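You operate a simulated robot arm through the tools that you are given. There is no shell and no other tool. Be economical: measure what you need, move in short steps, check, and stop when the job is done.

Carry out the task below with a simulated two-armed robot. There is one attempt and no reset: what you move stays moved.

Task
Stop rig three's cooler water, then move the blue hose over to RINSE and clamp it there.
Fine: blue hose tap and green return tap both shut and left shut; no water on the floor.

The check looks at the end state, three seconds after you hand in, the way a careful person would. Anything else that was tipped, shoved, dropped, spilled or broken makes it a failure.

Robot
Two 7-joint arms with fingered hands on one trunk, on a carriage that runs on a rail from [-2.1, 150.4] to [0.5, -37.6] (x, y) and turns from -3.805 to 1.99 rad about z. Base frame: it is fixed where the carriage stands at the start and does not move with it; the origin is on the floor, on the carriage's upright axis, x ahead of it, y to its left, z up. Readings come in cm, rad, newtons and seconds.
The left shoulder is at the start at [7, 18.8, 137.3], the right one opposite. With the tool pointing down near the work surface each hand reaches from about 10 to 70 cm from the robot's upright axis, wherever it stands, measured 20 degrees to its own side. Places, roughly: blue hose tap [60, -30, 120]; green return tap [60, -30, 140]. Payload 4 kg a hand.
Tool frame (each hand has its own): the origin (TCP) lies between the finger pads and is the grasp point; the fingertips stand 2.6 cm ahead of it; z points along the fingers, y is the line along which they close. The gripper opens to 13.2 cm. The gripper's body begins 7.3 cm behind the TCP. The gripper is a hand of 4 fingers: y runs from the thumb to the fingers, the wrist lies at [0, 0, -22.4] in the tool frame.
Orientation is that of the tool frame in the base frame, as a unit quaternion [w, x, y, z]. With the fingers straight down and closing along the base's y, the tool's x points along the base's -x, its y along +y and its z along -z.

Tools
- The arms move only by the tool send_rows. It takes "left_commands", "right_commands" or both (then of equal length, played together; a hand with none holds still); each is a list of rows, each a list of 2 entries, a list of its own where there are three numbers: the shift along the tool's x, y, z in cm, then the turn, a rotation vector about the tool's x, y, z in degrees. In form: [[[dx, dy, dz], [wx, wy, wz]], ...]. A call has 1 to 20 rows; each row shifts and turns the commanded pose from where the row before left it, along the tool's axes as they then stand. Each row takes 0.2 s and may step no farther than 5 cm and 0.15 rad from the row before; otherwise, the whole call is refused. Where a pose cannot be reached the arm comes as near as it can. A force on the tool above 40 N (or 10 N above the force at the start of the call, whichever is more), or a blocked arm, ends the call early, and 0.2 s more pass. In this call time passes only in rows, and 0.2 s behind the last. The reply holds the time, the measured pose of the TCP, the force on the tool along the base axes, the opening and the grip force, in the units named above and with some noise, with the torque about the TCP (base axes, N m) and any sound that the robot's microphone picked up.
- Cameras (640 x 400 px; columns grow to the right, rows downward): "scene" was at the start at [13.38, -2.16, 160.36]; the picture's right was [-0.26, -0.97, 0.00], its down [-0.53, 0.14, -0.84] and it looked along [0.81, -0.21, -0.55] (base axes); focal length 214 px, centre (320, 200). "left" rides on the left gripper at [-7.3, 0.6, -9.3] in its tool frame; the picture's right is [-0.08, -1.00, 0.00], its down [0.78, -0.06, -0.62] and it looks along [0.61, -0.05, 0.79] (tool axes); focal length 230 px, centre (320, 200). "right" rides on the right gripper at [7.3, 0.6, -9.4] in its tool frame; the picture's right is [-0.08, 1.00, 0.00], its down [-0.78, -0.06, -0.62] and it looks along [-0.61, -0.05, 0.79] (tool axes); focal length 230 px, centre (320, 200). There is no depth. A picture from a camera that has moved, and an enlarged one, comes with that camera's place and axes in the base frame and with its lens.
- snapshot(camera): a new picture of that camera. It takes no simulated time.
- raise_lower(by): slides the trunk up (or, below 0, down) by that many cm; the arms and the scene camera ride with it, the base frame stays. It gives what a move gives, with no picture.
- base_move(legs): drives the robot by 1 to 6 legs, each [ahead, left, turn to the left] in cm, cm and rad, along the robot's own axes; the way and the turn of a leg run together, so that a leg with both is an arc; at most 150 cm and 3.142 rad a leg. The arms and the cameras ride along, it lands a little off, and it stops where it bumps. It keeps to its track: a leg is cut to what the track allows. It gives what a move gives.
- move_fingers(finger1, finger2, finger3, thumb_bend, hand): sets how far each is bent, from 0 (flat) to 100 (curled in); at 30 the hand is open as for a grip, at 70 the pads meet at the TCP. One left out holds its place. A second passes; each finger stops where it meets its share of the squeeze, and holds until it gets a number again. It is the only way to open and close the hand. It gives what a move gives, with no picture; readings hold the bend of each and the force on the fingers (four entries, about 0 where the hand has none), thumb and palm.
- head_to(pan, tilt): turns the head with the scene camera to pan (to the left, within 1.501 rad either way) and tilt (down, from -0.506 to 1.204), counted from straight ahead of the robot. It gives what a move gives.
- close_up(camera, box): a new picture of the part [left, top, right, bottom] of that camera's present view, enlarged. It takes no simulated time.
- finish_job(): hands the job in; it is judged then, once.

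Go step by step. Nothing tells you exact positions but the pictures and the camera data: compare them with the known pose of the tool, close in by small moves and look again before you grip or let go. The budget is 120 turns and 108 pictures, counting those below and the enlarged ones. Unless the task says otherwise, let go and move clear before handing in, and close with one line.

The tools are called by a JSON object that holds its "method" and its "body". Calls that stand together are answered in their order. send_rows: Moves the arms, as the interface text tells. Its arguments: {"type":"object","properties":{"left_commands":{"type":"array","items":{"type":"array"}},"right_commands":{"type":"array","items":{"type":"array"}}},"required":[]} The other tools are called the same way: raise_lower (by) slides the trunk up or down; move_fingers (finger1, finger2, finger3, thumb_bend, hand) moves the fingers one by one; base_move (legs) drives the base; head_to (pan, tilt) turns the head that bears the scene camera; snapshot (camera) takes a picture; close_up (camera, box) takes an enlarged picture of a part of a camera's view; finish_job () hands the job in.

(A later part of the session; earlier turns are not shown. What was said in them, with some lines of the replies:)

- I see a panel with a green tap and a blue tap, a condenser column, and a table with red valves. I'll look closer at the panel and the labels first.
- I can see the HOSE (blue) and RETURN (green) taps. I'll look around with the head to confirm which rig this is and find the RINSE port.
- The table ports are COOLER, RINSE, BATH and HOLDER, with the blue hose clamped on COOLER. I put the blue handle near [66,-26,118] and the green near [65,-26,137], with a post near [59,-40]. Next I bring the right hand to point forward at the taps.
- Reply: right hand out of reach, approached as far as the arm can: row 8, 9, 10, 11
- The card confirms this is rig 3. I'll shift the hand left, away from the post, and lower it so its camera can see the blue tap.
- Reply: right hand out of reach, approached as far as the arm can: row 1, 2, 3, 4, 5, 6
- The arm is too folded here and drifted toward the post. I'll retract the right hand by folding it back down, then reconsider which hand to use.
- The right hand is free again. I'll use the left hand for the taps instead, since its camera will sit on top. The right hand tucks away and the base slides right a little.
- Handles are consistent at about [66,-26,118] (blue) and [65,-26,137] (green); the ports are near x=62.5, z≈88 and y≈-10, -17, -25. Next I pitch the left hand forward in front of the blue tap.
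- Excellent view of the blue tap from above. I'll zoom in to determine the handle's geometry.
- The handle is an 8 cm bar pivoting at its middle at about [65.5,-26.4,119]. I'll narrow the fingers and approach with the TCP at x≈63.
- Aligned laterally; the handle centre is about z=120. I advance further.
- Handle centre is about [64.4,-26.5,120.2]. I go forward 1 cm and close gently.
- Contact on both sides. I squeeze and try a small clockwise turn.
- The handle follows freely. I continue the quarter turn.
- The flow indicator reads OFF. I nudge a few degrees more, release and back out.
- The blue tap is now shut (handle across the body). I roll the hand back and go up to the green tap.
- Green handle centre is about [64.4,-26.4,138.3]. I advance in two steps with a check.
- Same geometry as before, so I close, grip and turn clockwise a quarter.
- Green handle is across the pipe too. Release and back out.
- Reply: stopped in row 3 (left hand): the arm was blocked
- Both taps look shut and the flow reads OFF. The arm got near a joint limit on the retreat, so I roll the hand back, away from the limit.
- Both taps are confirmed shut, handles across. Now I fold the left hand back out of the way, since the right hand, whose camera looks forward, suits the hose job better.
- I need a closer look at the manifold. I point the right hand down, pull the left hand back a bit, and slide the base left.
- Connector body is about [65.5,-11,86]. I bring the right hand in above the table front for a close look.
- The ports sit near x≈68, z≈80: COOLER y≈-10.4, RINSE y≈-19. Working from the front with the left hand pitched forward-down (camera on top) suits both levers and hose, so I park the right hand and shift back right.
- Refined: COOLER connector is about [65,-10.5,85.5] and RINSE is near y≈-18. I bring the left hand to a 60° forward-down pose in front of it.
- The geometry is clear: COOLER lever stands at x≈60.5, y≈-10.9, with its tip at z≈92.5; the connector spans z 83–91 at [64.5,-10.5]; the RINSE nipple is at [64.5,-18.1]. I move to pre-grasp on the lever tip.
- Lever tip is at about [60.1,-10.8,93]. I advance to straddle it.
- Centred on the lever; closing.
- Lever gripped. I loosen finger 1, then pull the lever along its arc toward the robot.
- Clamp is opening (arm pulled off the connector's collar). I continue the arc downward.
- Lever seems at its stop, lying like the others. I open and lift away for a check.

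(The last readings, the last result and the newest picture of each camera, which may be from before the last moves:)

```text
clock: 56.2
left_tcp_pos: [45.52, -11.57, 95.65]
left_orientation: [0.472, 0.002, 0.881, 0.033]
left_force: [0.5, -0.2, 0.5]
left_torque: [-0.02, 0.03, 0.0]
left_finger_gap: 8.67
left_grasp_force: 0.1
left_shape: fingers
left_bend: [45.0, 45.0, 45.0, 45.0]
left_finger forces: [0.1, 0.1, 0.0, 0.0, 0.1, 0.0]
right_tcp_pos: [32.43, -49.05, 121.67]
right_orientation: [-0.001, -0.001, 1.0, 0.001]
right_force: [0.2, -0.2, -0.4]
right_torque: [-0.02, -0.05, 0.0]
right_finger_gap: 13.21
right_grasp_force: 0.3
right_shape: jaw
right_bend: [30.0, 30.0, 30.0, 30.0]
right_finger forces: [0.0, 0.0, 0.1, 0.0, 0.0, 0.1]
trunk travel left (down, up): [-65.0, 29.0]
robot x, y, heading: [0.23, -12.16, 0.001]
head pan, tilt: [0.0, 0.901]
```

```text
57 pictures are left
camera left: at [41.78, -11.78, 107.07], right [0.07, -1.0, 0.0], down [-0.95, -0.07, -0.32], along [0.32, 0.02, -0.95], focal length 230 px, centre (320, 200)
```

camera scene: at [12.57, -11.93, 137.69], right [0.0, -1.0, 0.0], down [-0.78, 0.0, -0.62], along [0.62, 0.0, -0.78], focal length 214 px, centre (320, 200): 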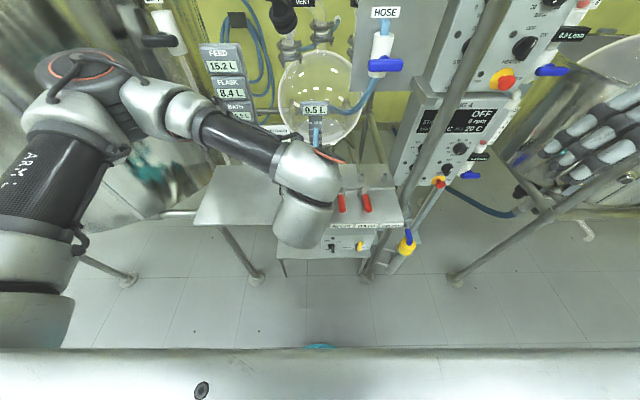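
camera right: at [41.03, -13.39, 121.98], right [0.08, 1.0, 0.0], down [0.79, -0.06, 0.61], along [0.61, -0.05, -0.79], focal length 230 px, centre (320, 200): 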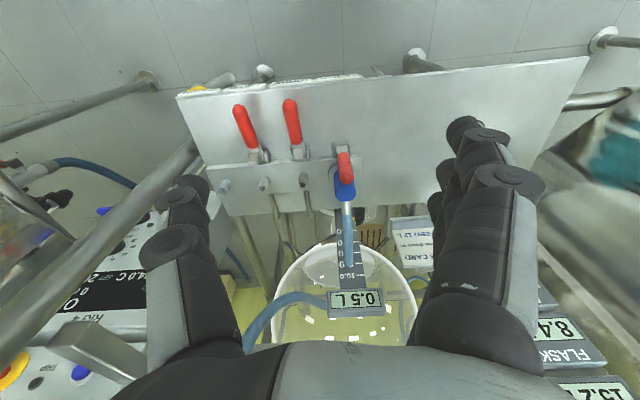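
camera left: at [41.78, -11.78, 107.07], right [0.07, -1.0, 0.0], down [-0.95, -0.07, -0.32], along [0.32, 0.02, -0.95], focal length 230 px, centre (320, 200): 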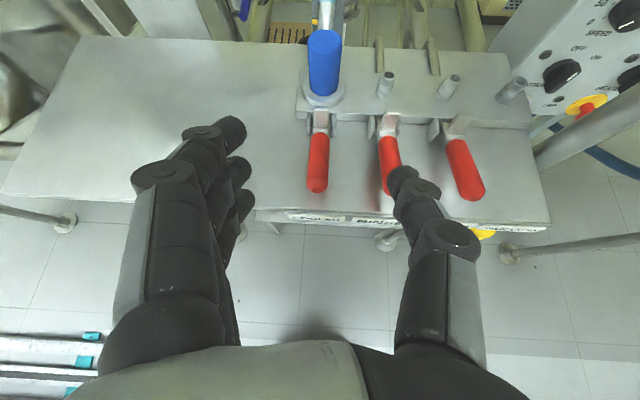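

All three levers lie flat, so the connector is unclamped. I close in on the connector body from the front at a flatter angle.

{"method": "send_rows", "body": {"left_commands": [[[-0.6, 0.13, 4.2], [0, -5.3, 0]], [[-0.3, 0.13, 4.2], [0, -5.3, 0]], [[0.2, 0.13, 4.2], [0, -5.3, 0]]]}}

{"method": "snapshot", "body": {"camera": "left"}}

```text
clock: 57.0
left_tcp_pos: [57.02, -10.43, 90.15]
left_orientation: [0.589, 0.007, 0.807, 0.032]
left_force: [0.0, -0.4, 0.3]
left_torque: [0.0, 0.0, 0.0]
left_finger_gap: 8.66
left_grasp_force: 0.0
left_shape: fingers
left_bend: [45.0, 45.0, 45.0, 45.0]
left_finger forces: [0.0, 0.0, 0.0, 0.0, 0.0, 0.1]
right_tcp_pos: [32.51, -48.96, 121.72]
right_orientation: [-0.001, 0.0, 1.0, -0.001]
right_force: [-0.3, -0.6, -0.4]
right_torque: [0.0, 0.03, -0.01]
right_finger_gap: 13.19
right_grasp_force: 0.0
right_shape: jaw
right_bend: [30.0, 30.0, 30.0, 30.0]
right_finger forces: [0.0, 0.1, 0.0, 0.1, 0.0, 0.0]
trunk travel left (down, up): [-65.0, 29.0]
robot x, y, heading: [0.29, -11.88, -0.001]
head pan, tilt: [0.0, 0.901]
```

```text
56 pictures are left
camera left: at [50.38, -10.69, 100.12], right [0.05, -1.0, 0.01], down [-0.83, -0.05, -0.56], along [0.56, 0.02, -0.83], focal length 230 px, centre (320, 200)
```

left: 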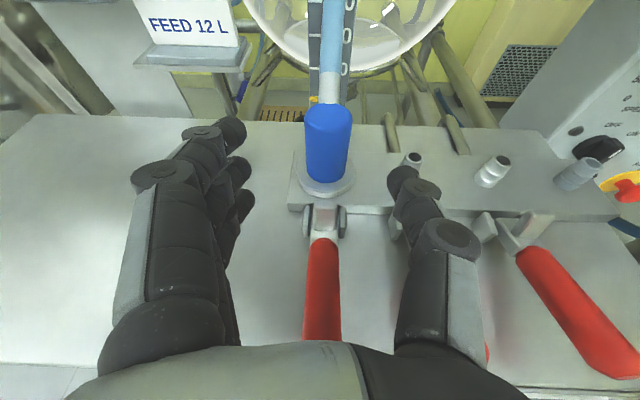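

{"method": "move_fingers", "body": {"hand": "left", "finger1": 50, "finger2": 50, "finger3": 50, "thumb_bend": 50}}

{"method": "send_rows", "body": {"left_commands": [[[-0.3, -0.4, 3.7], [0, 0, 0]], [[-0.2, -0.1, 3.7], [0, 0, 0]]]}}

{"method": "snapshot", "body": {"camera": "left"}}

```text
clock: 58.0
left_tcp_pos: [57.0, -10.4, 90.26]
left_orientation: [0.588, 0.008, 0.808, 0.032]
left_force: [-0.7, 0.3, -0.4]
left_torque: [-0.06, 0.0, -0.01]
left_finger_gap: 7.16
left_grasp_force: 0.1
left_shape: fingers
left_bend: [50.0, 50.0, 50.0, 50.0]
left_finger forces: [0.0, 0.0, 0.0, 0.1, 0.1, 0.0]
right_tcp_pos: [32.48, -48.99, 121.66]
right_orientation: [-0.001, 0.0, 1.0, 0.0]
right_force: [1.0, -0.3, 0.1]
right_torque: [0.0, -0.04, 0.0]
right_finger_gap: 13.2
right_grasp_force: 0.0
right_shape: jaw
right_bend: [30.0, 30.0, 30.0, 30.0]
right_finger forces: [0.0, 0.0, 0.1, 0.0, 0.1, 0.0]
trunk travel left (down, up): [-65.0, 29.0]
robot x, y, heading: [0.14, -11.7, 0.005]
head pan, tilt: [0.0, 0.901]
```

```text
clock: 58.6
left_tcp_pos: [64.21, -10.62, 88.44]
left_orientation: [0.589, 0.008, 0.808, 0.032]
left_force: [1.0, -1.1, 0.3]
left_torque: [0.0, -0.02, 0.02]
left_finger_gap: 7.13
left_grasp_force: 0.0
left_shape: fingers
left_bend: [50.0, 50.0, 50.0, 50.0]
left_finger forces: [0.0, 0.0, 0.1, 0.1, 0.0, 0.1]
right_tcp_pos: [32.32, -48.97, 121.73]
right_orientation: [-0.003, -0.001, 1.0, 0.0]
right_force: [0.1, 0.3, 0.2]
right_torque: [0.03, -0.01, 0.02]
right_finger_gap: 13.2
right_grasp_force: 0.0
right_shape: jaw
right_bend: [30.0, 30.0, 30.0, 30.0]
right_finger forces: [0.0, 0.0, 0.0, 0.1, 0.0, 0.0]
trunk travel left (down, up): [-65.0, 29.0]
robot x, y, heading: [0.03, -12.15, -0.005]
head pan, tilt: [0.0, 0.901]
```

```text
55 pictures are left
camera left: at [57.54, -10.91, 98.36], right [0.05, -1.0, 0.01], down [-0.83, -0.05, -0.56], along [0.56, 0.02, -0.83], focal length 230 px, centre (320, 200)
```

left: 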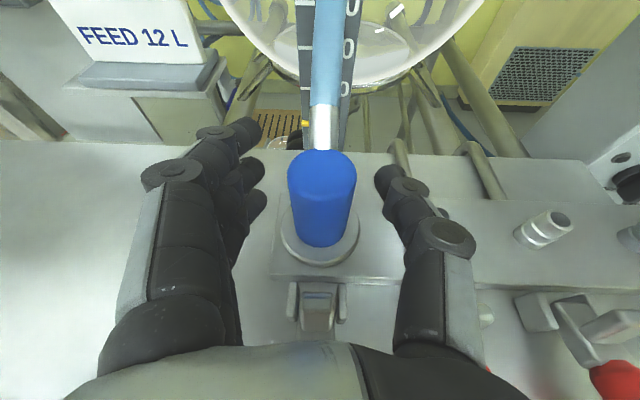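

Connector is centred between the fingers. Closing and then a small lift to test.

{"method": "move_fingers", "body": {"hand": "left", "finger1": 72, "finger2": 72, "finger3": 72, "thumb_bend": 72}}

{"method": "send_rows", "body": {"left_commands": [[[-0.95, 0, -0.31], [0, 0, 0]], [[-0.95, 0, -0.31], [0, 0, 0]]]}}

{"method": "snapshot", "body": {"camera": "left"}}

```text
clock: 59.6
left_tcp_pos: [64.18, -10.64, 88.47]
left_orientation: [0.589, 0.007, 0.808, 0.032]
left_force: [3.3, 0.2, 2.2]
left_torque: [0.15, -0.06, -0.04]
left_finger_gap: 2.3
left_grasp_force: 17.0
left_shape: fingers
left_bend: [72.0, 62.0, 63.0, 65.0]
left_finger forces: [0.1, 8.6, 8.8, 0.1, 16.5, 0.0]
right_tcp_pos: [32.45, -48.86, 121.65]
right_orientation: [-0.001, 0.0, 1.0, 0.0]
right_force: [-0.4, 0.2, 0.3]
right_torque: [0.0, 0.0, 0.0]
right_finger_gap: 13.19
right_grasp_force: 0.1
right_shape: jaw
right_bend: [30.0, 30.0, 30.0, 30.0]
right_finger forces: [0.0, 0.1, 0.0, 0.0, 0.0, 0.0]
trunk travel left (down, up): [-65.0, 29.0]
robot x, y, heading: [0.05, -11.79, -0.002]
head pan, tilt: [0.0, 0.901]
```

```text
clock: 60.2
left_tcp_pos: [64.1, -10.83, 90.44]
left_orientation: [0.588, 0.006, 0.808, 0.033]
left_force: [-0.5, 0.1, -2.6]
left_torque: [-0.02, 0.04, 0.0]
left_finger_gap: 2.27
left_grasp_force: 16.1
left_shape: fingers
left_bend: [72.0, 63.0, 63.0, 65.0]
left_finger forces: [0.0, 8.5, 8.3, 0.0, 16.7, 0.0]
right_tcp_pos: [32.37, -48.97, 121.74]
right_orientation: [-0.001, 0.0, 1.0, 0.0]
right_force: [-0.1, 0.7, -0.2]
right_torque: [-0.02, -0.01, 0.01]
right_finger_gap: 13.21
right_grasp_force: 0.1
right_shape: jaw
right_bend: [30.0, 30.0, 30.0, 30.0]
right_finger forces: [0.0, 0.1, 0.0, 0.0, 0.0, 0.0]
trunk travel left (down, up): [-65.0, 29.0]
robot x, y, heading: [0.12, -12.02, -0.0]
head pan, tilt: [0.0, 0.901]
```

```text
54 pictures are left
camera left: at [57.48, -11.03, 100.38], right [0.05, -1.0, 0.01], down [-0.83, -0.05, -0.56], along [0.56, 0.02, -0.83], focal length 230 px, centre (320, 200)
```

left: 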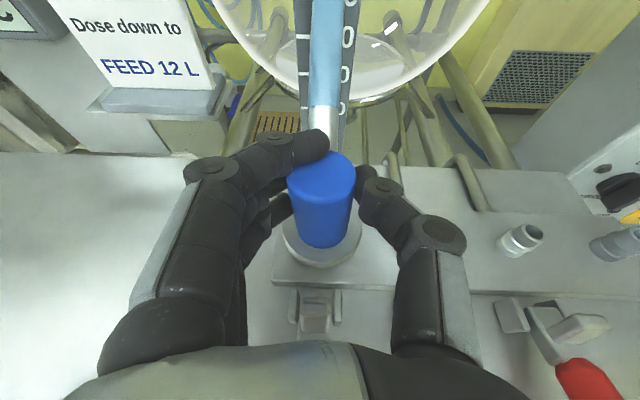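

The connector lifts with the hand at low force. I raise it further and carry it toward RINSE.

{"method": "send_rows", "body": {"left_commands": [[[-1.9, 0, -0.62], [0, 0, 0]], [[-1.9, 0, -0.62], [0, 0, 0]], [[0, -2, 0], [0, 0, 0]], [[0, -2, 0], [0, 0, 0]], [[0, -2, 0], [0, 0, 0]], [[0, -1.7, 0], [0, 0, 0]]]}}

{"method": "snapshot", "body": {"camera": "left"}}

{"method": "snapshot", "body": {"camera": "scene"}}

```text
clock: 61.6
left_tcp_pos: [64.52, -18.7, 93.86]
left_orientation: [0.588, 0.007, 0.808, 0.033]
left_force: [-0.1, 0.3, -2.9]
left_torque: [-0.01, 0.06, 0.0]
left_finger_gap: 2.28
left_grasp_force: 16.6
left_shape: fingers
left_bend: [72.0, 63.0, 63.0, 65.0]
left_finger forces: [0.0, 8.5, 8.3, 0.0, 16.5, 0.1]
right_tcp_pos: [32.39, -49.1, 121.67]
right_orientation: [0.0, 0.0, 1.0, 0.0]
right_force: [-0.1, -0.4, 0.0]
right_torque: [-0.03, 0.02, -0.01]
right_finger_gap: 13.21
right_grasp_force: 0.0
right_shape: jaw
right_bend: [30.0, 30.0, 30.0, 30.0]
right_finger forces: [0.0, 0.0, 0.0, 0.0, 0.0, 0.0]
trunk travel left (down, up): [-65.0, 29.0]
robot x, y, heading: [-0.09, -12.12, -0.002]
head pan, tilt: [0.0, 0.901]
```

```text
53 pictures are left
camera left: at [57.72, -19.04, 103.83], right [0.05, -1.0, 0.01], down [-0.83, -0.05, -0.56], along [0.56, 0.02, -0.83], focal length 230 px, centre (320, 200)
```

left: 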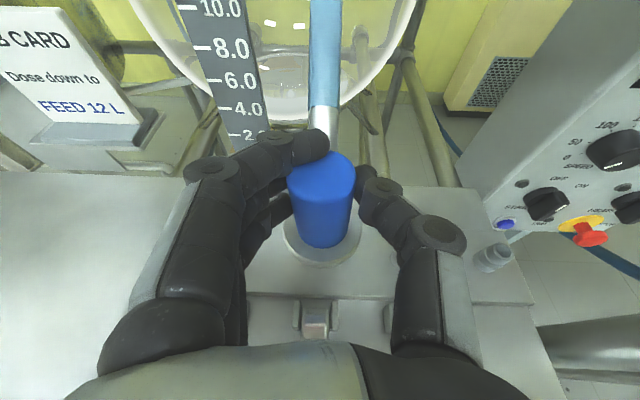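

```text
52 pictures are left
camera scene: at [12.53, -11.94, 137.69], right [0.0, -1.0, 0.0], down [-0.78, 0.0, -0.62], along [0.62, 0.0, -0.78], focal length 214 px, centre (320, 200)
```

scene: 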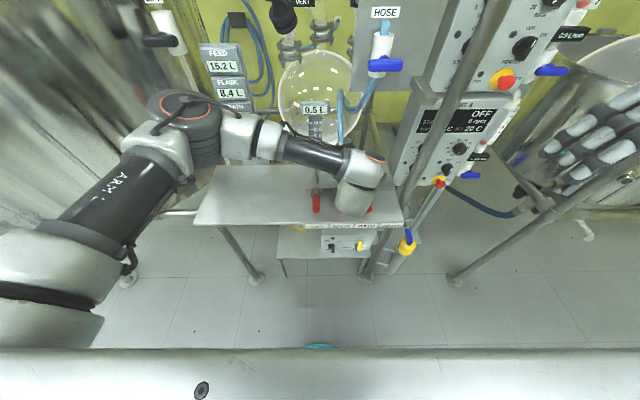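

Comparing the clamp brackets, the port pitch is about 7.9 cm, so the seat target is TCP [64.3,-18.5,88.45]. I correct by ~0.2 cm, descend partway and look.

{"method": "send_rows", "body": {"left_commands": [[[0.07, 0.2, -0.2], [0, 0, 0]], [[0.95, 0, 0.31], [0, 0, 0]]]}}

{"method": "snapshot", "body": {"camera": "left"}}

{"method": "close_up", "body": {"camera": "scene", "box": [270, 80, 430, 240]}}

```text
clock: 62.2
left_tcp_pos: [64.07, -18.4, 92.81]
left_orientation: [0.588, 0.007, 0.808, 0.032]
left_force: [0.1, 0.0, -3.6]
left_torque: [0.0, 0.08, 0.02]
left_finger_gap: 2.26
left_grasp_force: 16.7
left_shape: fingers
left_bend: [72.0, 63.0, 63.0, 65.0]
left_finger forces: [0.0, 8.5, 8.3, 0.0, 16.5, 0.1]
right_tcp_pos: [32.51, -49.09, 121.73]
right_orientation: [-0.002, 0.0, 1.0, 0.0]
right_force: [0.6, -0.3, -0.5]
right_torque: [0.0, 0.0, 0.02]
right_finger_gap: 13.18
right_grasp_force: 0.0
right_shape: jaw
right_bend: [30.0, 30.0, 30.0, 30.0]
right_finger forces: [0.0, 0.0, 0.0, 0.0, 0.0, 0.1]
trunk travel left (down, up): [-65.0, 29.0]
robot x, y, heading: [0.24, -12.19, -0.001]
head pan, tilt: [0.0, 0.901]
```

```text
51 pictures are left
camera left: at [57.48, -18.7, 102.83], right [0.05, -1.0, 0.01], down [-0.83, -0.05, -0.56], along [0.56, 0.02, -0.83], focal length 230 px, centre (320, 200)
```

left: 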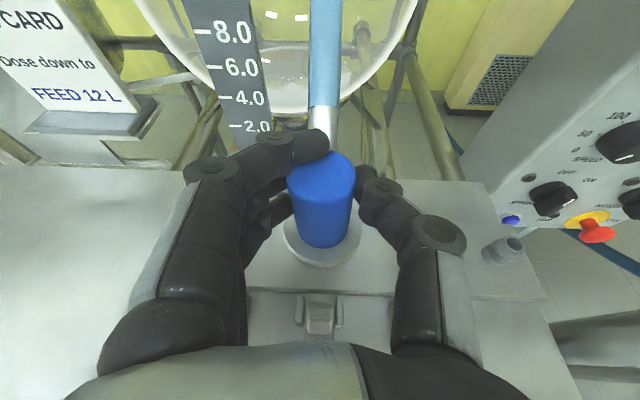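

```text
2.50 times, centred on (350, 160) of scene
camera zoom: at [12.56, -11.88, 137.68], right [0.0, -1.0, 0.0], down [-0.78, 0.0, -0.62], along [0.62, 0.0, -0.78], focal length 536 px, centre (245, 300)
```

zoom: 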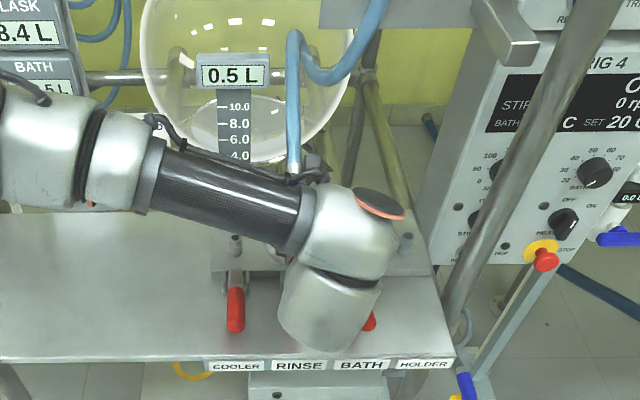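

Fine-tuning by -0.22 cm in y and descending gently with force monitoring.

{"method": "send_rows", "body": {"left_commands": [[[0, -0.22, 0.1], [0, 0, 0]], [[0.95, 0, 0.31], [0, 0, 0]], [[0.95, 0, 0.31], [0, 0, 0]]]}}

{"method": "snapshot", "body": {"camera": "left"}}

```text
clock: 63.0
left_tcp_pos: [64.33, -18.47, 90.85]
left_orientation: [0.589, 0.007, 0.808, 0.032]
left_force: [0.5, 0.2, -2.5]
left_torque: [0.01, 0.05, 0.01]
left_finger_gap: 2.29
left_grasp_force: 16.6
left_shape: fingers
left_bend: [72.0, 63.0, 63.0, 65.0]
left_finger forces: [0.1, 8.4, 8.4, 0.1, 16.6, 0.0]
right_tcp_pos: [32.46, -48.9, 121.78]
right_orientation: [-0.001, 0.0, 1.0, 0.001]
right_force: [0.1, -1.2, -0.8]
right_torque: [-0.01, 0.04, 0.01]
right_finger_gap: 13.17
right_grasp_force: 0.1
right_shape: jaw
right_bend: [30.0, 30.0, 30.0, 30.0]
right_finger forces: [0.0, 0.0, 0.1, 0.0, 0.0, 0.0]
trunk travel left (down, up): [-65.0, 29.0]
robot x, y, heading: [0.2, -11.91, 0.003]
head pan, tilt: [0.0, 0.901]
```

```text
49 pictures are left
camera left: at [57.58, -18.79, 100.83], right [0.05, -1.0, 0.01], down [-0.83, -0.05, -0.56], along [0.56, 0.02, -0.83], focal length 230 px, centre (320, 200)
```

left: 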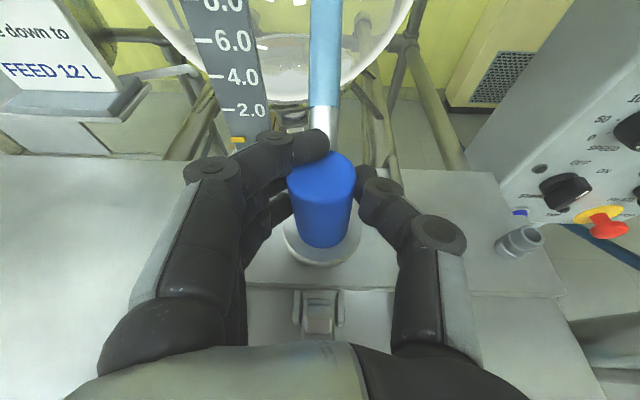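

{"method": "send_rows", "body": {"left_commands": [[[0, -0.2, 0], [0, 0, 0]], [[0.76, 0, 0.25], [0, 0, 0]]]}}

{"method": "close_up", "body": {"camera": "left", "box": [220, 120, 420, 360]}}

```text
clock: 63.6
left_tcp_pos: [64.42, -18.63, 90.09]
left_orientation: [0.588, 0.008, 0.808, 0.032]
left_force: [0.1, -0.2, -2.8]
left_torque: [-0.01, 0.04, 0.01]
left_finger_gap: 2.28
left_grasp_force: 16.6
left_shape: fingers
left_bend: [72.0, 63.0, 63.0, 65.0]
left_finger forces: [0.0, 8.5, 8.2, 0.1, 16.7, 0.0]
right_tcp_pos: [32.42, -48.95, 121.79]
right_orientation: [-0.001, -0.001, 1.0, 0.0]
right_force: [1.0, -0.7, -0.1]
right_torque: [-0.02, 0.0, 0.02]
right_finger_gap: 13.2
right_grasp_force: 0.0
right_shape: jaw
right_bend: [30.0, 30.0, 30.0, 30.0]
right_finger forces: [0.0, 0.0, 0.0, 0.0, 0.1, 0.1]
trunk travel left (down, up): [-65.0, 29.0]
robot x, y, heading: [0.16, -11.41, 0.002]
head pan, tilt: [0.0, 0.901]
```

```text
1.67 times, centred on (320, 240) of left
camera zoom: at [57.62, -18.95, 100.03], right [0.05, -1.0, 0.01], down [-0.83, -0.05, -0.56], along [0.56, 0.02, -0.83], focal length 384 px, centre (320, 133)
```

zoom: 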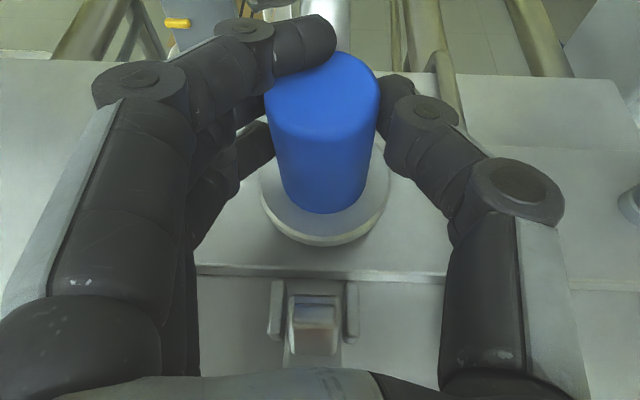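

Aligned and no resistance, so the nipple is entering. I push down the rest.

{"method": "send_rows", "body": {"left_commands": [[[0.76, 0, 0.25], [0, 0, 0]], [[0.76, 0, 0.25], [0, 0, 0]], [[0.2, 0, 0.07], [0, 0, 0]]]}}

{"method": "close_up", "body": {"camera": "left", "box": [220, 120, 420, 360]}}

```text
clock: 64.4
left_tcp_pos: [64.2, -18.62, 88.38]
left_orientation: [0.59, 0.007, 0.807, 0.032]
left_force: [0.9, -1.1, 4.8]
left_torque: [0.09, -0.06, -0.02]
left_finger_gap: 2.31
left_grasp_force: 16.9
left_shape: fingers
left_bend: [72.0, 63.0, 64.0, 65.0]
left_finger forces: [0.1, 7.8, 8.6, 0.0, 17.4, 0.0]
right_tcp_pos: [32.45, -48.99, 121.77]
right_orientation: [-0.001, 0.0, 1.0, 0.0]
right_force: [-0.3, -0.8, 0.0]
right_torque: [0.01, -0.01, 0.01]
right_finger_gap: 13.18
right_grasp_force: 0.1
right_shape: jaw
right_bend: [30.0, 30.0, 30.0, 30.0]
right_finger forces: [0.1, 0.1, 0.1, 0.0, 0.1, 0.0]
trunk travel left (down, up): [-65.0, 29.0]
robot x, y, heading: [0.23, -11.72, 0.001]
head pan, tilt: [0.0, 0.901]
```

```text
1.67 times, centred on (320, 240) of left
camera zoom: at [57.55, -18.87, 98.36], right [0.05, -1.0, 0.01], down [-0.83, -0.05, -0.56], along [0.56, 0.02, -0.83], focal length 384 px, centre (320, 133)
```

zoom: 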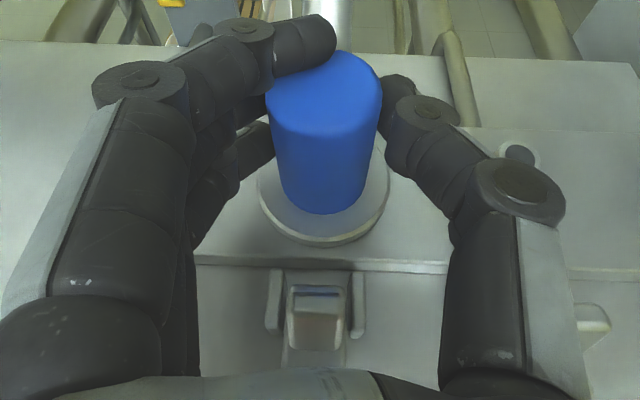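

Seated at the same height as before on COOLER, with contact force. A tiny extra press, then release and back out.

{"method": "send_rows", "body": {"left_commands": [[[0.25, 0, 0.08], [0, 0, 0]]]}}

{"method": "move_fingers", "body": {"hand": "left", "finger1": 50, "finger2": 50, "finger3": 50, "thumb_bend": 50}}

{"method": "send_rows", "body": {"left_commands": [[[-0.3, 0, -3.5], [0, 0, 0]], [[-0.3, 0, -4.5], [0, 0, 0]], [[-0.3, 0, -4.5], [0, 6, 0]], [[-0.3, 0, -4], [0, 6, 0]]]}}

{"method": "snapshot", "body": {"camera": "left"}}

```text
clock: 64.8
left_tcp_pos: [64.2, -18.61, 88.31]
left_orientation: [0.59, 0.007, 0.807, 0.032]
left_force: [4.2, -3.5, 15.2]
left_torque: [0.17, -0.27, -0.08]
left_finger_gap: 2.35
left_grasp_force: 16.9
left_shape: fingers
left_bend: [72.0, 64.0, 64.0, 65.0]
left_finger forces: [0.0, 7.6, 8.2, 0.0, 18.5, 0.0]
right_tcp_pos: [32.33, -49.06, 121.73]
right_orientation: [-0.001, -0.001, 1.0, -0.001]
right_force: [0.5, 0.5, 0.2]
right_torque: [0.02, 0.01, 0.0]
right_finger_gap: 13.19
right_grasp_force: 0.0
right_shape: jaw
right_bend: [30.0, 30.0, 30.0, 30.0]
right_finger forces: [0.1, 0.1, 0.0, 0.0, 0.0, 0.0]
trunk travel left (down, up): [-65.0, 29.0]
robot x, y, heading: [0.38, -11.86, 0.001]
head pan, tilt: [0.0, 0.901]
```

```text
clock: 65.8
left_tcp_pos: [64.13, -18.59, 88.12]
left_orientation: [0.588, 0.008, 0.808, 0.032]
left_force: [0.9, -3.2, 6.2]
left_torque: [0.24, -0.15, -0.14]
left_finger_gap: 6.22
left_grasp_force: 2.5
left_shape: fingers
left_bend: [55.0, 50.0, 50.0, 50.0]
left_finger forces: [5.1, 0.1, 0.0, 0.0, 0.0, 0.1]
right_tcp_pos: [32.29, -49.05, 121.75]
right_orientation: [-0.001, 0.0, 1.0, 0.0]
right_force: [1.0, 1.0, 0.0]
right_torque: [0.02, -0.03, 0.02]
right_finger_gap: 13.2
right_grasp_force: 0.1
right_shape: jaw
right_bend: [30.0, 30.0, 30.0, 30.0]
right_finger forces: [0.0, 0.1, 0.1, 0.0, 0.0, 0.0]
trunk travel left (down, up): [-65.0, 29.0]
robot x, y, heading: [0.23, -11.92, -0.0]
head pan, tilt: [0.0, 0.901]
```

```text
clock: 66.8
left_tcp_pos: [49.0, -19.41, 94.62]
left_orientation: [0.501, 0.004, 0.865, 0.033]
left_force: [-1.0, 0.9, -0.4]
left_torque: [0.01, 0.02, -0.03]
left_finger_gap: 7.0
left_grasp_force: 0.0
left_shape: fingers
left_bend: [50.0, 50.0, 50.0, 50.0]
left_finger forces: [0.1, 0.1, 0.0, 0.0, 0.1, 0.0]
right_tcp_pos: [32.3, -48.98, 121.73]
right_orientation: [-0.001, 0.0, 1.0, 0.0]
right_force: [-0.5, 0.5, -0.1]
right_torque: [0.01, 0.0, 0.02]
right_finger_gap: 13.19
right_grasp_force: 0.1
right_shape: jaw
right_bend: [30.0, 30.0, 30.0, 30.0]
right_finger forces: [0.0, 0.0, 0.0, 0.0, 0.0, 0.1]
trunk travel left (down, up): [-65.0, 29.0]
robot x, y, heading: [-0.01, -11.78, 0.001]
head pan, tilt: [0.0, 0.901]
```

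```text
46 pictures are left
camera left: at [44.5, -19.65, 105.75], right [0.06, -1.0, 0.01], down [-0.92, -0.06, -0.38], along [0.38, 0.02, -0.93], focal length 230 px, centre (320, 200)
```

left: 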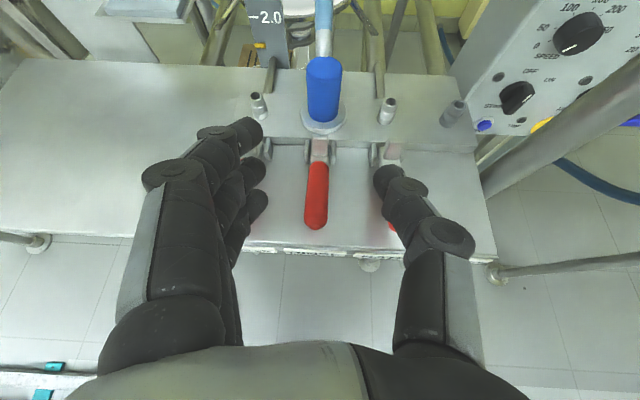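

The connector stands upright on RINSE. Now I tilt the hand down above the RINSE lever (lying x≈50.7–57, y≈-18.9).

{"method": "send_rows", "body": {"left_commands": [[[0, 0, 0], [0, 8.5, 0]], [[0, 0, 0], [0, 8.5, 0]], [[0, 0, 0], [0, 8.5, 0]], [[0, 0, 0], [0, 8.5, 0]], [[-1.65, 0.5, 4.4], [0, 0, 0]]]}}

{"method": "snapshot", "body": {"camera": "left"}}

```text
clock: 68.0
left_tcp_pos: [52.62, -18.48, 91.32]
left_orientation: [0.224, -0.006, 0.974, 0.032]
left_force: [0.0, 0.1, -0.9]
left_torque: [-0.04, 0.04, 0.02]
left_finger_gap: 6.98
left_grasp_force: 0.0
left_shape: fingers
left_bend: [50.0, 50.0, 50.0, 50.0]
left_finger forces: [0.0, 0.0, 0.0, 0.1, 0.0, 0.0]
right_tcp_pos: [32.51, -48.8, 121.62]
right_orientation: [-0.002, -0.001, 1.0, 0.0]
right_force: [0.1, -1.0, -0.9]
right_torque: [0.0, 0.01, 0.01]
right_finger_gap: 13.2
right_grasp_force: 0.1
right_shape: jaw
right_bend: [30.0, 30.0, 30.0, 30.0]
right_finger forces: [0.1, 0.0, 0.1, 0.0, 0.1, 0.0]
trunk travel left (down, up): [-65.0, 29.0]
robot x, y, heading: [0.17, -11.61, -0.002]
head pan, tilt: [0.0, 0.901]
```

```text
45 pictures are left
camera left: at [55.1, -18.63, 103.11], right [0.1, -1.0, -0.03], down [-0.97, -0.1, 0.21], along [-0.21, 0.01, -0.98], focal length 230 px, centre (320, 200)
```

left: 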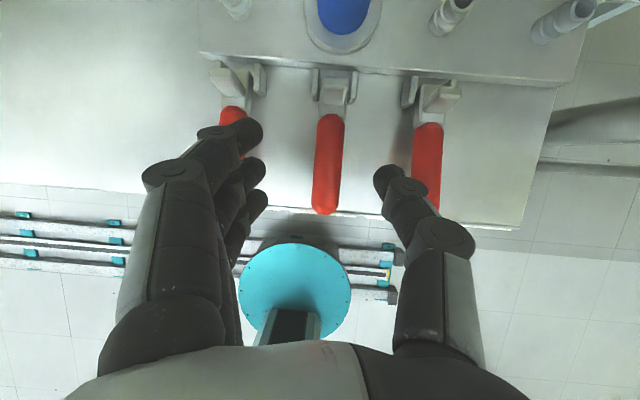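

Lever lies between thumb and fingers. Descending around it.

{"method": "send_rows", "body": {"left_commands": [[[1.2, -0.4, 3.1], [0, 0, 0]], [[1.2, -0.35, 3.1], [0, 0, 0]]]}}

{"method": "snapshot", "body": {"camera": "left"}}

```text
clock: 68.6
left_tcp_pos: [53.08, -18.99, 84.67]
left_orientation: [0.226, -0.006, 0.974, 0.032]
left_force: [0.5, -0.2, -1.1]
left_torque: [-0.03, 0.02, -0.02]
left_finger_gap: 6.98
left_grasp_force: 0.0
left_shape: fingers
left_bend: [50.0, 50.0, 50.0, 50.0]
left_finger forces: [0.0, 0.0, 0.0, 0.0, 0.1, 0.0]
right_tcp_pos: [32.49, -48.85, 121.7]
right_orientation: [-0.001, 0.0, 1.0, 0.0]
right_force: [-0.5, 1.3, 0.3]
right_torque: [0.02, -0.02, 0.01]
right_finger_gap: 13.21
right_grasp_force: 0.0
right_shape: jaw
right_bend: [30.0, 30.0, 30.0, 30.0]
right_finger forces: [0.0, 0.0, 0.0, 0.1, 0.1, 0.0]
trunk travel left (down, up): [-65.0, 29.0]
robot x, y, heading: [-0.13, -11.7, 0.002]
head pan, tilt: [0.0, 0.901]
```

```text
44 pictures are left
camera left: at [55.51, -19.07, 96.51], right [0.1, -1.0, -0.03], down [-0.97, -0.1, 0.2], along [-0.21, 0.01, -0.98], focal length 230 px, centre (320, 200)
```

left: 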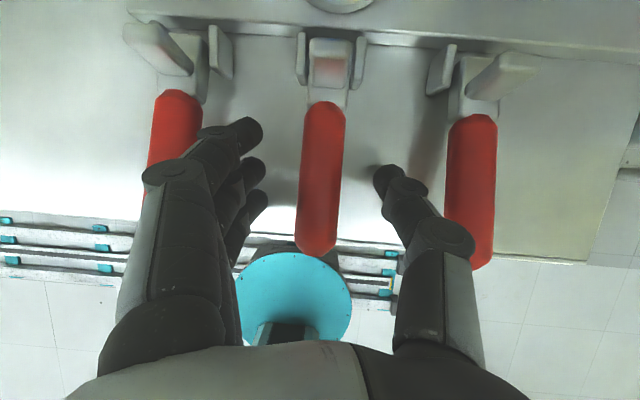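

Grip the lever and raise it along its arc.

{"method": "move_fingers", "body": {"hand": "left", "finger1": 72, "finger2": 72, "finger3": 72, "thumb_bend": 72}}

{"method": "send_rows", "body": {"left_commands": [[[-0.79, 0, -0.76], [0, -4.5, 0]], [[-0.95, 0, -0.55], [0, -4.5, 0]], [[-1.06, 0, -0.3], [0, -4.5, 0]], [[-1.1, 0, -0.04], [0, -4.5, 0]]]}}

{"method": "snapshot", "body": {"camera": "left"}}

```text
clock: 69.6
left_tcp_pos: [53.11, -18.95, 84.78]
left_orientation: [0.226, -0.006, 0.974, 0.033]
left_force: [0.4, 3.5, -0.9]
left_torque: [0.02, -0.01, 0.1]
left_finger_gap: 2.41
left_grasp_force: 9.5
left_shape: fingers
left_bend: [68.0, 69.0, 72.0, 68.0]
left_finger forces: [6.6, 5.0, 0.0, 0.1, 7.7, 0.1]
right_tcp_pos: [32.38, -48.95, 121.75]
right_orientation: [-0.001, 0.0, 1.0, 0.0]
right_force: [-0.6, 0.7, -0.8]
right_torque: [0.02, -0.01, 0.02]
right_finger_gap: 13.22
right_grasp_force: 0.0
right_shape: jaw
right_bend: [30.0, 30.0, 30.0, 30.0]
right_finger forces: [0.0, 0.0, 0.0, 0.1, 0.0, 0.1]
trunk travel left (down, up): [-65.0, 29.0]
robot x, y, heading: [0.11, -12.28, 0.0]
head pan, tilt: [0.0, 0.901]
```

```text
clock: 70.6
left_tcp_pos: [55.61, -18.97, 88.24]
left_orientation: [0.374, -0.001, 0.927, 0.033]
left_force: [-0.7, 7.1, -7.4]
left_torque: [-0.04, 0.23, 0.1]
left_finger_gap: 2.09
left_grasp_force: 8.6
left_shape: fingers
left_bend: [66.0, 71.0, 72.0, 69.0]
left_finger forces: [6.7, 6.1, 0.0, 0.1, 4.4, 0.0]
right_tcp_pos: [32.55, -48.84, 121.8]
right_orientation: [-0.002, 0.001, 1.0, -0.001]
right_force: [0.0, -0.1, -0.4]
right_torque: [-0.02, 0.02, -0.02]
right_finger_gap: 13.17
right_grasp_force: 0.1
right_shape: jaw
right_bend: [30.0, 30.0, 30.0, 30.0]
right_finger forces: [0.1, 0.1, 0.0, 0.0, 0.0, 0.1]
trunk travel left (down, up): [-65.0, 29.0]
robot x, y, heading: [0.08, -11.88, 0.002]
head pan, tilt: [0.0, 0.901]
```

```text
43 pictures are left
camera left: at [54.32, -19.22, 100.2], right [0.08, -1.0, -0.01], down [-0.99, -0.08, -0.11], along [0.11, 0.01, -0.99], focal length 230 px, centre (320, 200)
```

left: 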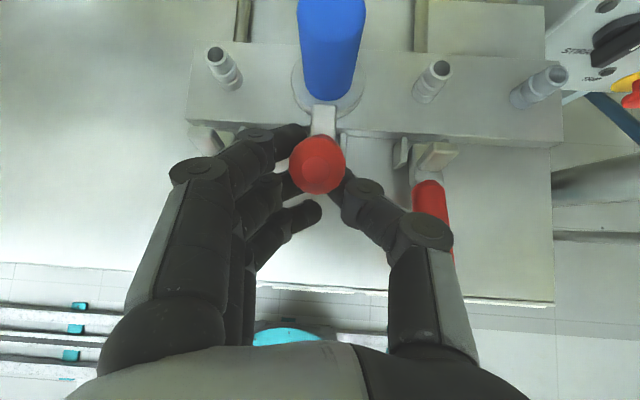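

The lever is about 15–20° short of vertical. I continue pushing forward.

{"method": "send_rows", "body": {"left_commands": [[[-0.93, 0, 0.47], [0, -4.5, 0]], [[-0.8, 0, 0.6], [0, -4.5, 0]]]}}

{"method": "snapshot", "body": {"camera": "left"}}

```text
clock: 71.2
left_tcp_pos: [57.44, -19.02, 88.82]
left_orientation: [0.447, 0.001, 0.894, 0.033]
left_force: [-0.8, 8.0, -6.6]
left_torque: [-0.06, 0.28, 0.18]
left_finger_gap: 2.19
left_grasp_force: 8.7
left_shape: fingers
left_bend: [65.0, 70.0, 72.0, 70.0]
left_finger forces: [7.1, 5.8, 0.0, 0.0, 4.3, 0.1]
right_tcp_pos: [32.5, -48.83, 121.76]
right_orientation: [-0.002, 0.0, 1.0, -0.002]
right_force: [0.2, -1.0, -0.1]
right_torque: [0.03, 0.01, 0.02]
right_finger_gap: 13.16
right_grasp_force: 0.1
right_shape: jaw
right_bend: [30.0, 30.0, 30.0, 30.0]
right_finger forces: [0.0, 0.0, 0.0, 0.1, 0.0, 0.1]
trunk travel left (down, up): [-65.0, 29.0]
robot x, y, heading: [0.41, -11.95, -0.002]
head pan, tilt: [0.0, 0.901]
```

```text
42 pictures are left
camera left: at [54.39, -19.18, 100.42], right [0.07, -1.0, 0.0], down [-0.96, -0.07, -0.26], along [0.26, 0.02, -0.97], focal length 230 px, centre (320, 200)
```

left: 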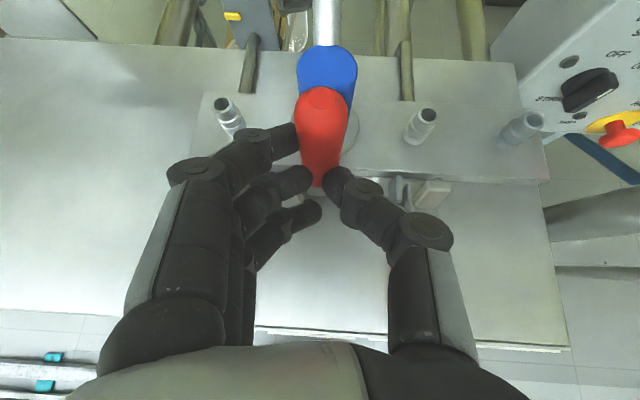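

The tip is now at x≈60.5, as on COOLER when clamped. A small extra push to find the stop.

{"method": "send_rows", "body": {"left_commands": [[[-0.3, 0, 0.55], [0, 0, 0]]]}}

{"method": "close_up", "body": {"camera": "left", "box": [220, 30, 420, 270]}}

```text
clock: 71.6
left_tcp_pos: [57.84, -19.0, 88.81]
left_orientation: [0.447, 0.003, 0.894, 0.033]
left_force: [-23.5, 8.0, -4.1]
left_torque: [-0.08, 0.32, 0.36]
left_finger_gap: 2.2
left_grasp_force: 16.8
left_shape: fingers
left_bend: [66.0, 71.0, 72.0, 71.0]
left_finger forces: [7.9, 11.7, 0.1, 0.0, 13.7, 0.0]
right_tcp_pos: [32.21, -48.85, 121.81]
right_orientation: [0.0, 0.0, 1.0, -0.001]
right_force: [1.1, -0.1, -1.2]
right_torque: [0.0, 0.0, 0.0]
right_finger_gap: 13.2
right_grasp_force: 0.1
right_shape: jaw
right_bend: [30.0, 30.0, 30.0, 30.0]
right_finger forces: [0.0, 0.0, 0.0, 0.0, 0.0, 0.0]
trunk travel left (down, up): [-65.0, 29.0]
robot x, y, heading: [-0.0, -12.07, -0.0]
head pan, tilt: [0.0, 0.901]
```

```text
1.67 times, centred on (320, 150) of left
camera zoom: at [54.63, -19.26, 100.41], right [0.07, -1.0, 0.0], down [-0.96, -0.07, -0.26], along [0.26, 0.02, -0.97], focal length 384 px, centre (320, 283)
```

zoom: 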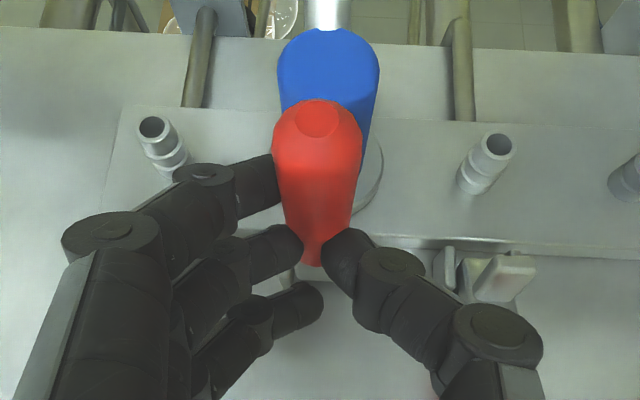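

A 23 N stop, so it is clamped. I release and back away carefully.

{"method": "move_fingers", "body": {"hand": "left", "finger1": 50, "finger2": 50, "finger3": 50, "thumb_bend": 50}}

{"method": "send_rows", "body": {"left_commands": [[[0, 0, -3], [0, 0, 0]], [[0, 0, -4.5], [0, 0, 0]], [[0, 0, -4.5], [0, 0, 0]], [[0, 0, -4], [0, 0, 0]]]}}

{"method": "snapshot", "body": {"camera": "left"}}

```text
clock: 72.6
left_tcp_pos: [58.03, -19.11, 88.73]
left_orientation: [0.446, 0.001, 0.894, 0.034]
left_force: [0.5, -0.3, 0.1]
left_torque: [0.01, -0.01, 0.02]
left_finger_gap: 6.97
left_grasp_force: 0.1
left_shape: fingers
left_bend: [50.0, 50.0, 50.0, 50.0]
left_finger forces: [0.0, 0.0, 0.0, 0.0, 0.0, 0.0]
right_tcp_pos: [32.24, -48.97, 121.72]
right_orientation: [-0.001, 0.0, 1.0, 0.0]
right_force: [0.4, -0.9, -0.2]
right_torque: [0.0, -0.01, -0.01]
right_finger_gap: 13.17
right_grasp_force: 0.1
right_shape: jaw
right_bend: [30.0, 30.0, 30.0, 30.0]
right_finger forces: [0.0, 0.0, 0.0, 0.0, 0.0, 0.0]
trunk travel left (down, up): [-65.0, 29.0]
robot x, y, heading: [0.36, -11.94, 0.005]
head pan, tilt: [0.0, 0.901]
```

```text
clock: 73.6
left_tcp_pos: [45.13, -19.91, 98.38]
left_orientation: [0.446, 0.003, 0.894, 0.033]
left_force: [0.3, 0.0, 0.7]
left_torque: [-0.02, 0.0, 0.01]
left_finger_gap: 7.02
left_grasp_force: 0.1
left_shape: fingers
left_bend: [50.0, 50.0, 50.0, 50.0]
left_finger forces: [0.0, 0.0, 0.0, 0.0, 0.0, 0.0]
right_tcp_pos: [32.34, -48.99, 121.77]
right_orientation: [-0.001, 0.0, 1.0, -0.001]
right_force: [-0.3, -0.3, 0.5]
right_torque: [0.0, -0.03, 0.01]
right_finger_gap: 13.21
right_grasp_force: 0.2
right_shape: jaw
right_bend: [30.0, 30.0, 30.0, 30.0]
right_finger forces: [0.0, 0.0, 0.0, 0.0, 0.0, 0.1]
trunk travel left (down, up): [-65.0, 29.0]
robot x, y, heading: [0.47, -12.32, 0.004]
head pan, tilt: [0.0, 0.901]
```

```text
40 pictures are left
camera left: at [42.0, -20.19, 110.01], right [0.07, -1.0, 0.0], down [-0.96, -0.07, -0.26], along [0.26, 0.02, -0.96], focal length 230 px, centre (320, 200)
```

left: 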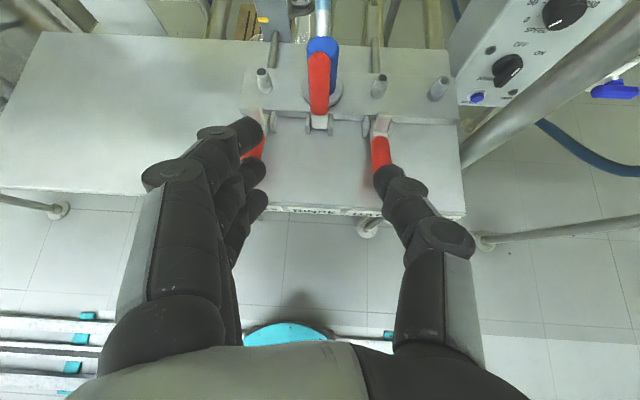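

The lever stays upright. I pull the left hand clear, then look over the final state with the head camera.

{"method": "send_rows", "body": {"left_commands": [[[-2, 3, -4], [0, 0, 0]], [[-2, 3, -3], [0, 0, 0]], [[-2, 4, -2], [0, 0, 0]], [[-2, 4, -2], [0, 0, 0]], [[-2, 4, 0], [0, 0, 0]]]}}

{"method": "head_to", "body": {"pan": -0.15, "tilt": 0.75}}

{"method": "snapshot", "body": {"camera": "scene"}}

{"method": "close_up", "body": {"camera": "scene", "box": [250, 100, 430, 320]}}

```text
refused: row 1 steps farther than a row can; nothing moved
```

```text
clock: 74.3
left_tcp_pos: [45.26, -19.91, 98.34]
left_orientation: [0.447, 0.002, 0.894, 0.033]
left_force: [0.2, 1.1, 0.3]
left_torque: [-0.01, -0.01, -0.02]
left_finger_gap: 7.01
left_grasp_force: 0.0
left_shape: fingers
left_bend: [50.0, 50.0, 50.0, 50.0]
left_finger forces: [0.0, 0.1, 0.0, 0.0, 0.0, 0.1]
right_tcp_pos: [32.5, -48.97, 121.72]
right_orientation: [0.0, 0.0, 1.0, 0.0]
right_force: [-0.6, 0.1, 0.4]
right_torque: [0.01, 0.02, 0.02]
right_finger_gap: 13.18
right_grasp_force: 0.0
right_shape: jaw
right_bend: [30.0, 30.0, 30.0, 30.0]
right_finger forces: [0.0, 0.0, 0.0, 0.0, 0.1, 0.0]
trunk travel left (down, up): [-65.0, 29.0]
robot x, y, heading: [0.14, -12.08, -0.002]
head pan, tilt: [-0.15, 0.75]
```

```text
39 pictures are left
camera scene: at [13.16, -13.08, 138.87], right [-0.15, -0.99, 0.0], down [-0.67, 0.1, -0.73], along [0.72, -0.11, -0.68], focal length 214 px, centre (320, 200)
```

scene: 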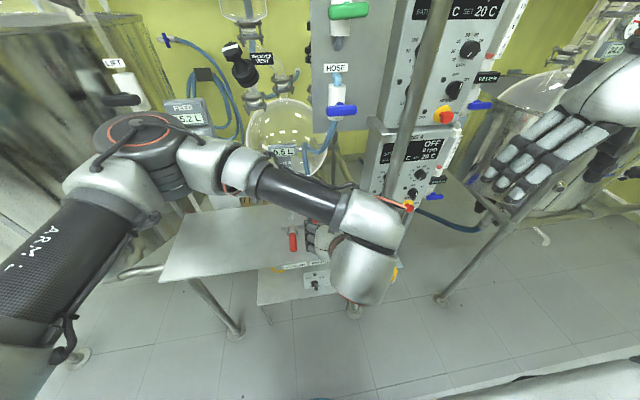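

```text
1.82 times, centred on (340, 210) of scene
camera zoom: at [13.16, -13.08, 138.87], right [-0.15, -0.99, 0.0], down [-0.67, 0.1, -0.73], along [0.72, -0.11, -0.68], focal length 390 px, centre (284, 182)
```

zoom: 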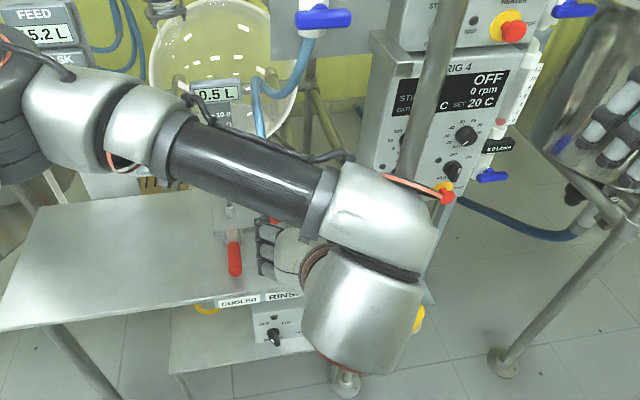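

The row was refused as too long. I raise the trunk back to lift the hand away, then step back in shorter moves.

{"method": "raise_lower", "body": {"by": 20}}

{"method": "send_rows", "body": {"left_commands": [[[-2, 2, -3], [0, 0, 0]], [[-2, 3, -2], [0, 0, 0]], [[-2, 3, -2], [0, 0, 0]], [[-2, 3, 0], [0, 0, 0]], [[-2, 3, 0], [0, 0, 0]]]}}

{"method": "snapshot", "body": {"camera": "scene"}}

{"method": "close_up", "body": {"camera": "scene", "box": [220, 80, 420, 320]}}

```text
clock: 76.5
left_tcp_pos: [45.33, -19.93, 118.34]
left_orientation: [0.446, 0.001, 0.894, 0.034]
left_force: [-0.6, -0.4, -0.5]
left_torque: [0.04, 0.04, -0.03]
left_finger_gap: 7.0
left_grasp_force: 0.1
left_shape: fingers
left_bend: [50.0, 50.0, 50.0, 50.0]
left_finger forces: [0.1, 0.1, 0.0, 0.0, 0.1, 0.1]
right_tcp_pos: [32.42, -48.97, 141.66]
right_orientation: [-0.001, 0.0, 1.0, 0.0]
right_force: [0.3, 0.1, -0.7]
right_torque: [-0.02, -0.01, 0.01]
right_finger_gap: 13.21
right_grasp_force: 0.0
right_shape: jaw
right_bend: [30.0, 30.0, 30.0, 30.0]
right_finger forces: [0.0, 0.1, 0.0, 0.0, 0.0, 0.0]
trunk travel left (down, up): [-85.0, 9.0]
robot x, y, heading: [-0.11, -12.22, 0.002]
head pan, tilt: [-0.15, 0.75]
```

```text
clock: 77.7
left_tcp_pos: [45.2, -6.29, 131.46]
left_orientation: [0.447, 0.002, 0.894, 0.032]
left_force: [0.6, -0.4, 0.0]
left_torque: [0.0, -0.02, 0.0]
left_finger_gap: 7.01
left_grasp_force: 0.1
left_shape: fingers
left_bend: [50.0, 50.0, 50.0, 50.0]
left_finger forces: [0.1, 0.0, 0.0, 0.1, 0.0, 0.1]
right_tcp_pos: [32.4, -48.65, 141.81]
right_orientation: [-0.001, 0.0, 1.0, -0.001]
right_force: [-1.1, 0.1, 0.9]
right_torque: [-0.01, 0.0, -0.02]
right_finger_gap: 13.19
right_grasp_force: 0.1
right_shape: jaw
right_bend: [30.0, 30.0, 30.0, 30.0]
right_finger forces: [0.0, 0.1, 0.0, 0.1, 0.0, 0.1]
trunk travel left (down, up): [-85.0, 9.0]
robot x, y, heading: [0.14, -12.07, -0.003]
head pan, tilt: [-0.15, 0.75]
```

```text
37 pictures are left
camera scene: at [13.12, -12.77, 158.88], right [-0.15, -0.99, 0.0], down [-0.67, 0.1, -0.73], along [0.72, -0.11, -0.68], focal length 214 px, centre (320, 200)
```

scene: 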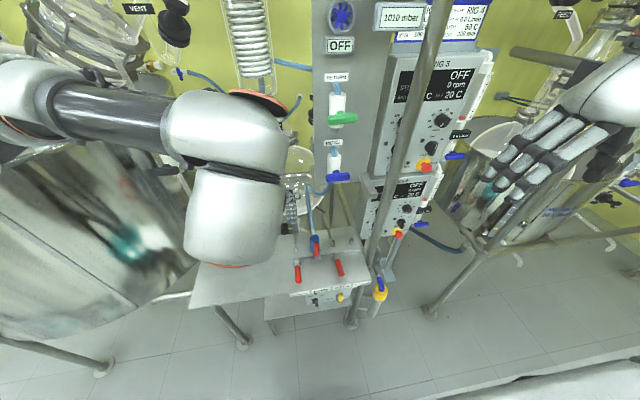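

```text
1.67 times, centred on (320, 200) of scene
camera zoom: at [13.12, -12.77, 158.88], right [-0.15, -0.99, 0.0], down [-0.67, 0.1, -0.73], along [0.72, -0.11, -0.68], focal length 358 px, centre (320, 200)
```

zoom: 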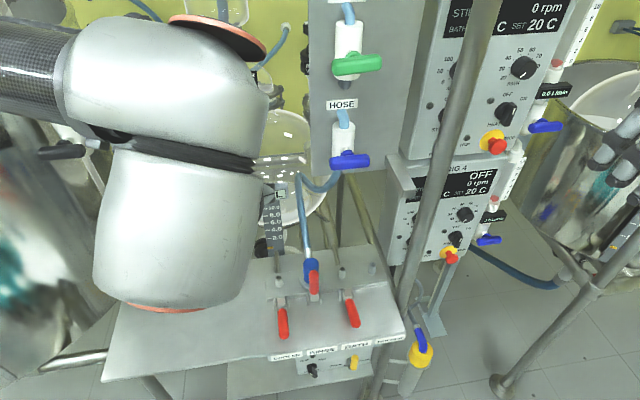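

Both taps are across the pipe, the indicator reads OFF, and the hose stands on RINSE with its lever up. One last close look at the clamp and the floor.

{"method": "close_up", "body": {"camera": "scene", "box": [270, 210, 400, 330]}}

```text
3.33 times, centred on (335, 270) of scene
camera zoom: at [13.12, -12.77, 158.88], right [-0.15, -0.99, 0.0], down [-0.67, 0.1, -0.73], along [0.72, -0.11, -0.68], focal length 715 px, centre (270, -33)
```

zoom: 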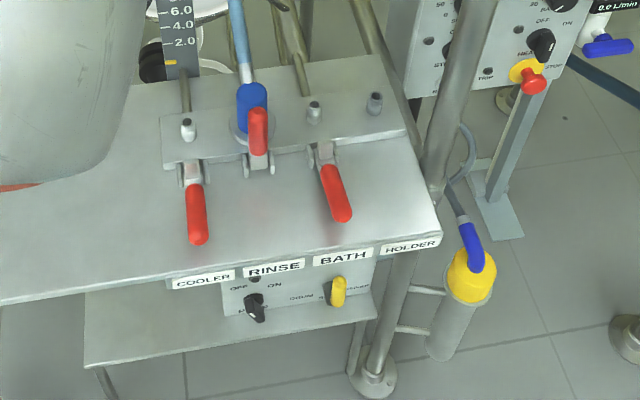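

The hose is seated and clamped on RINSE, the floor is dry and both hands are clear. Handing in.

{"method": "finish_job", "body": {}}

```text
The job is handed in.
```

Rig three's cooler water is stopped: the blue hose tap and green return tap are both shut and the flow indicator reads OFF. The blue hose is now seated and clamped on RINSE, with no water visible on the floor.
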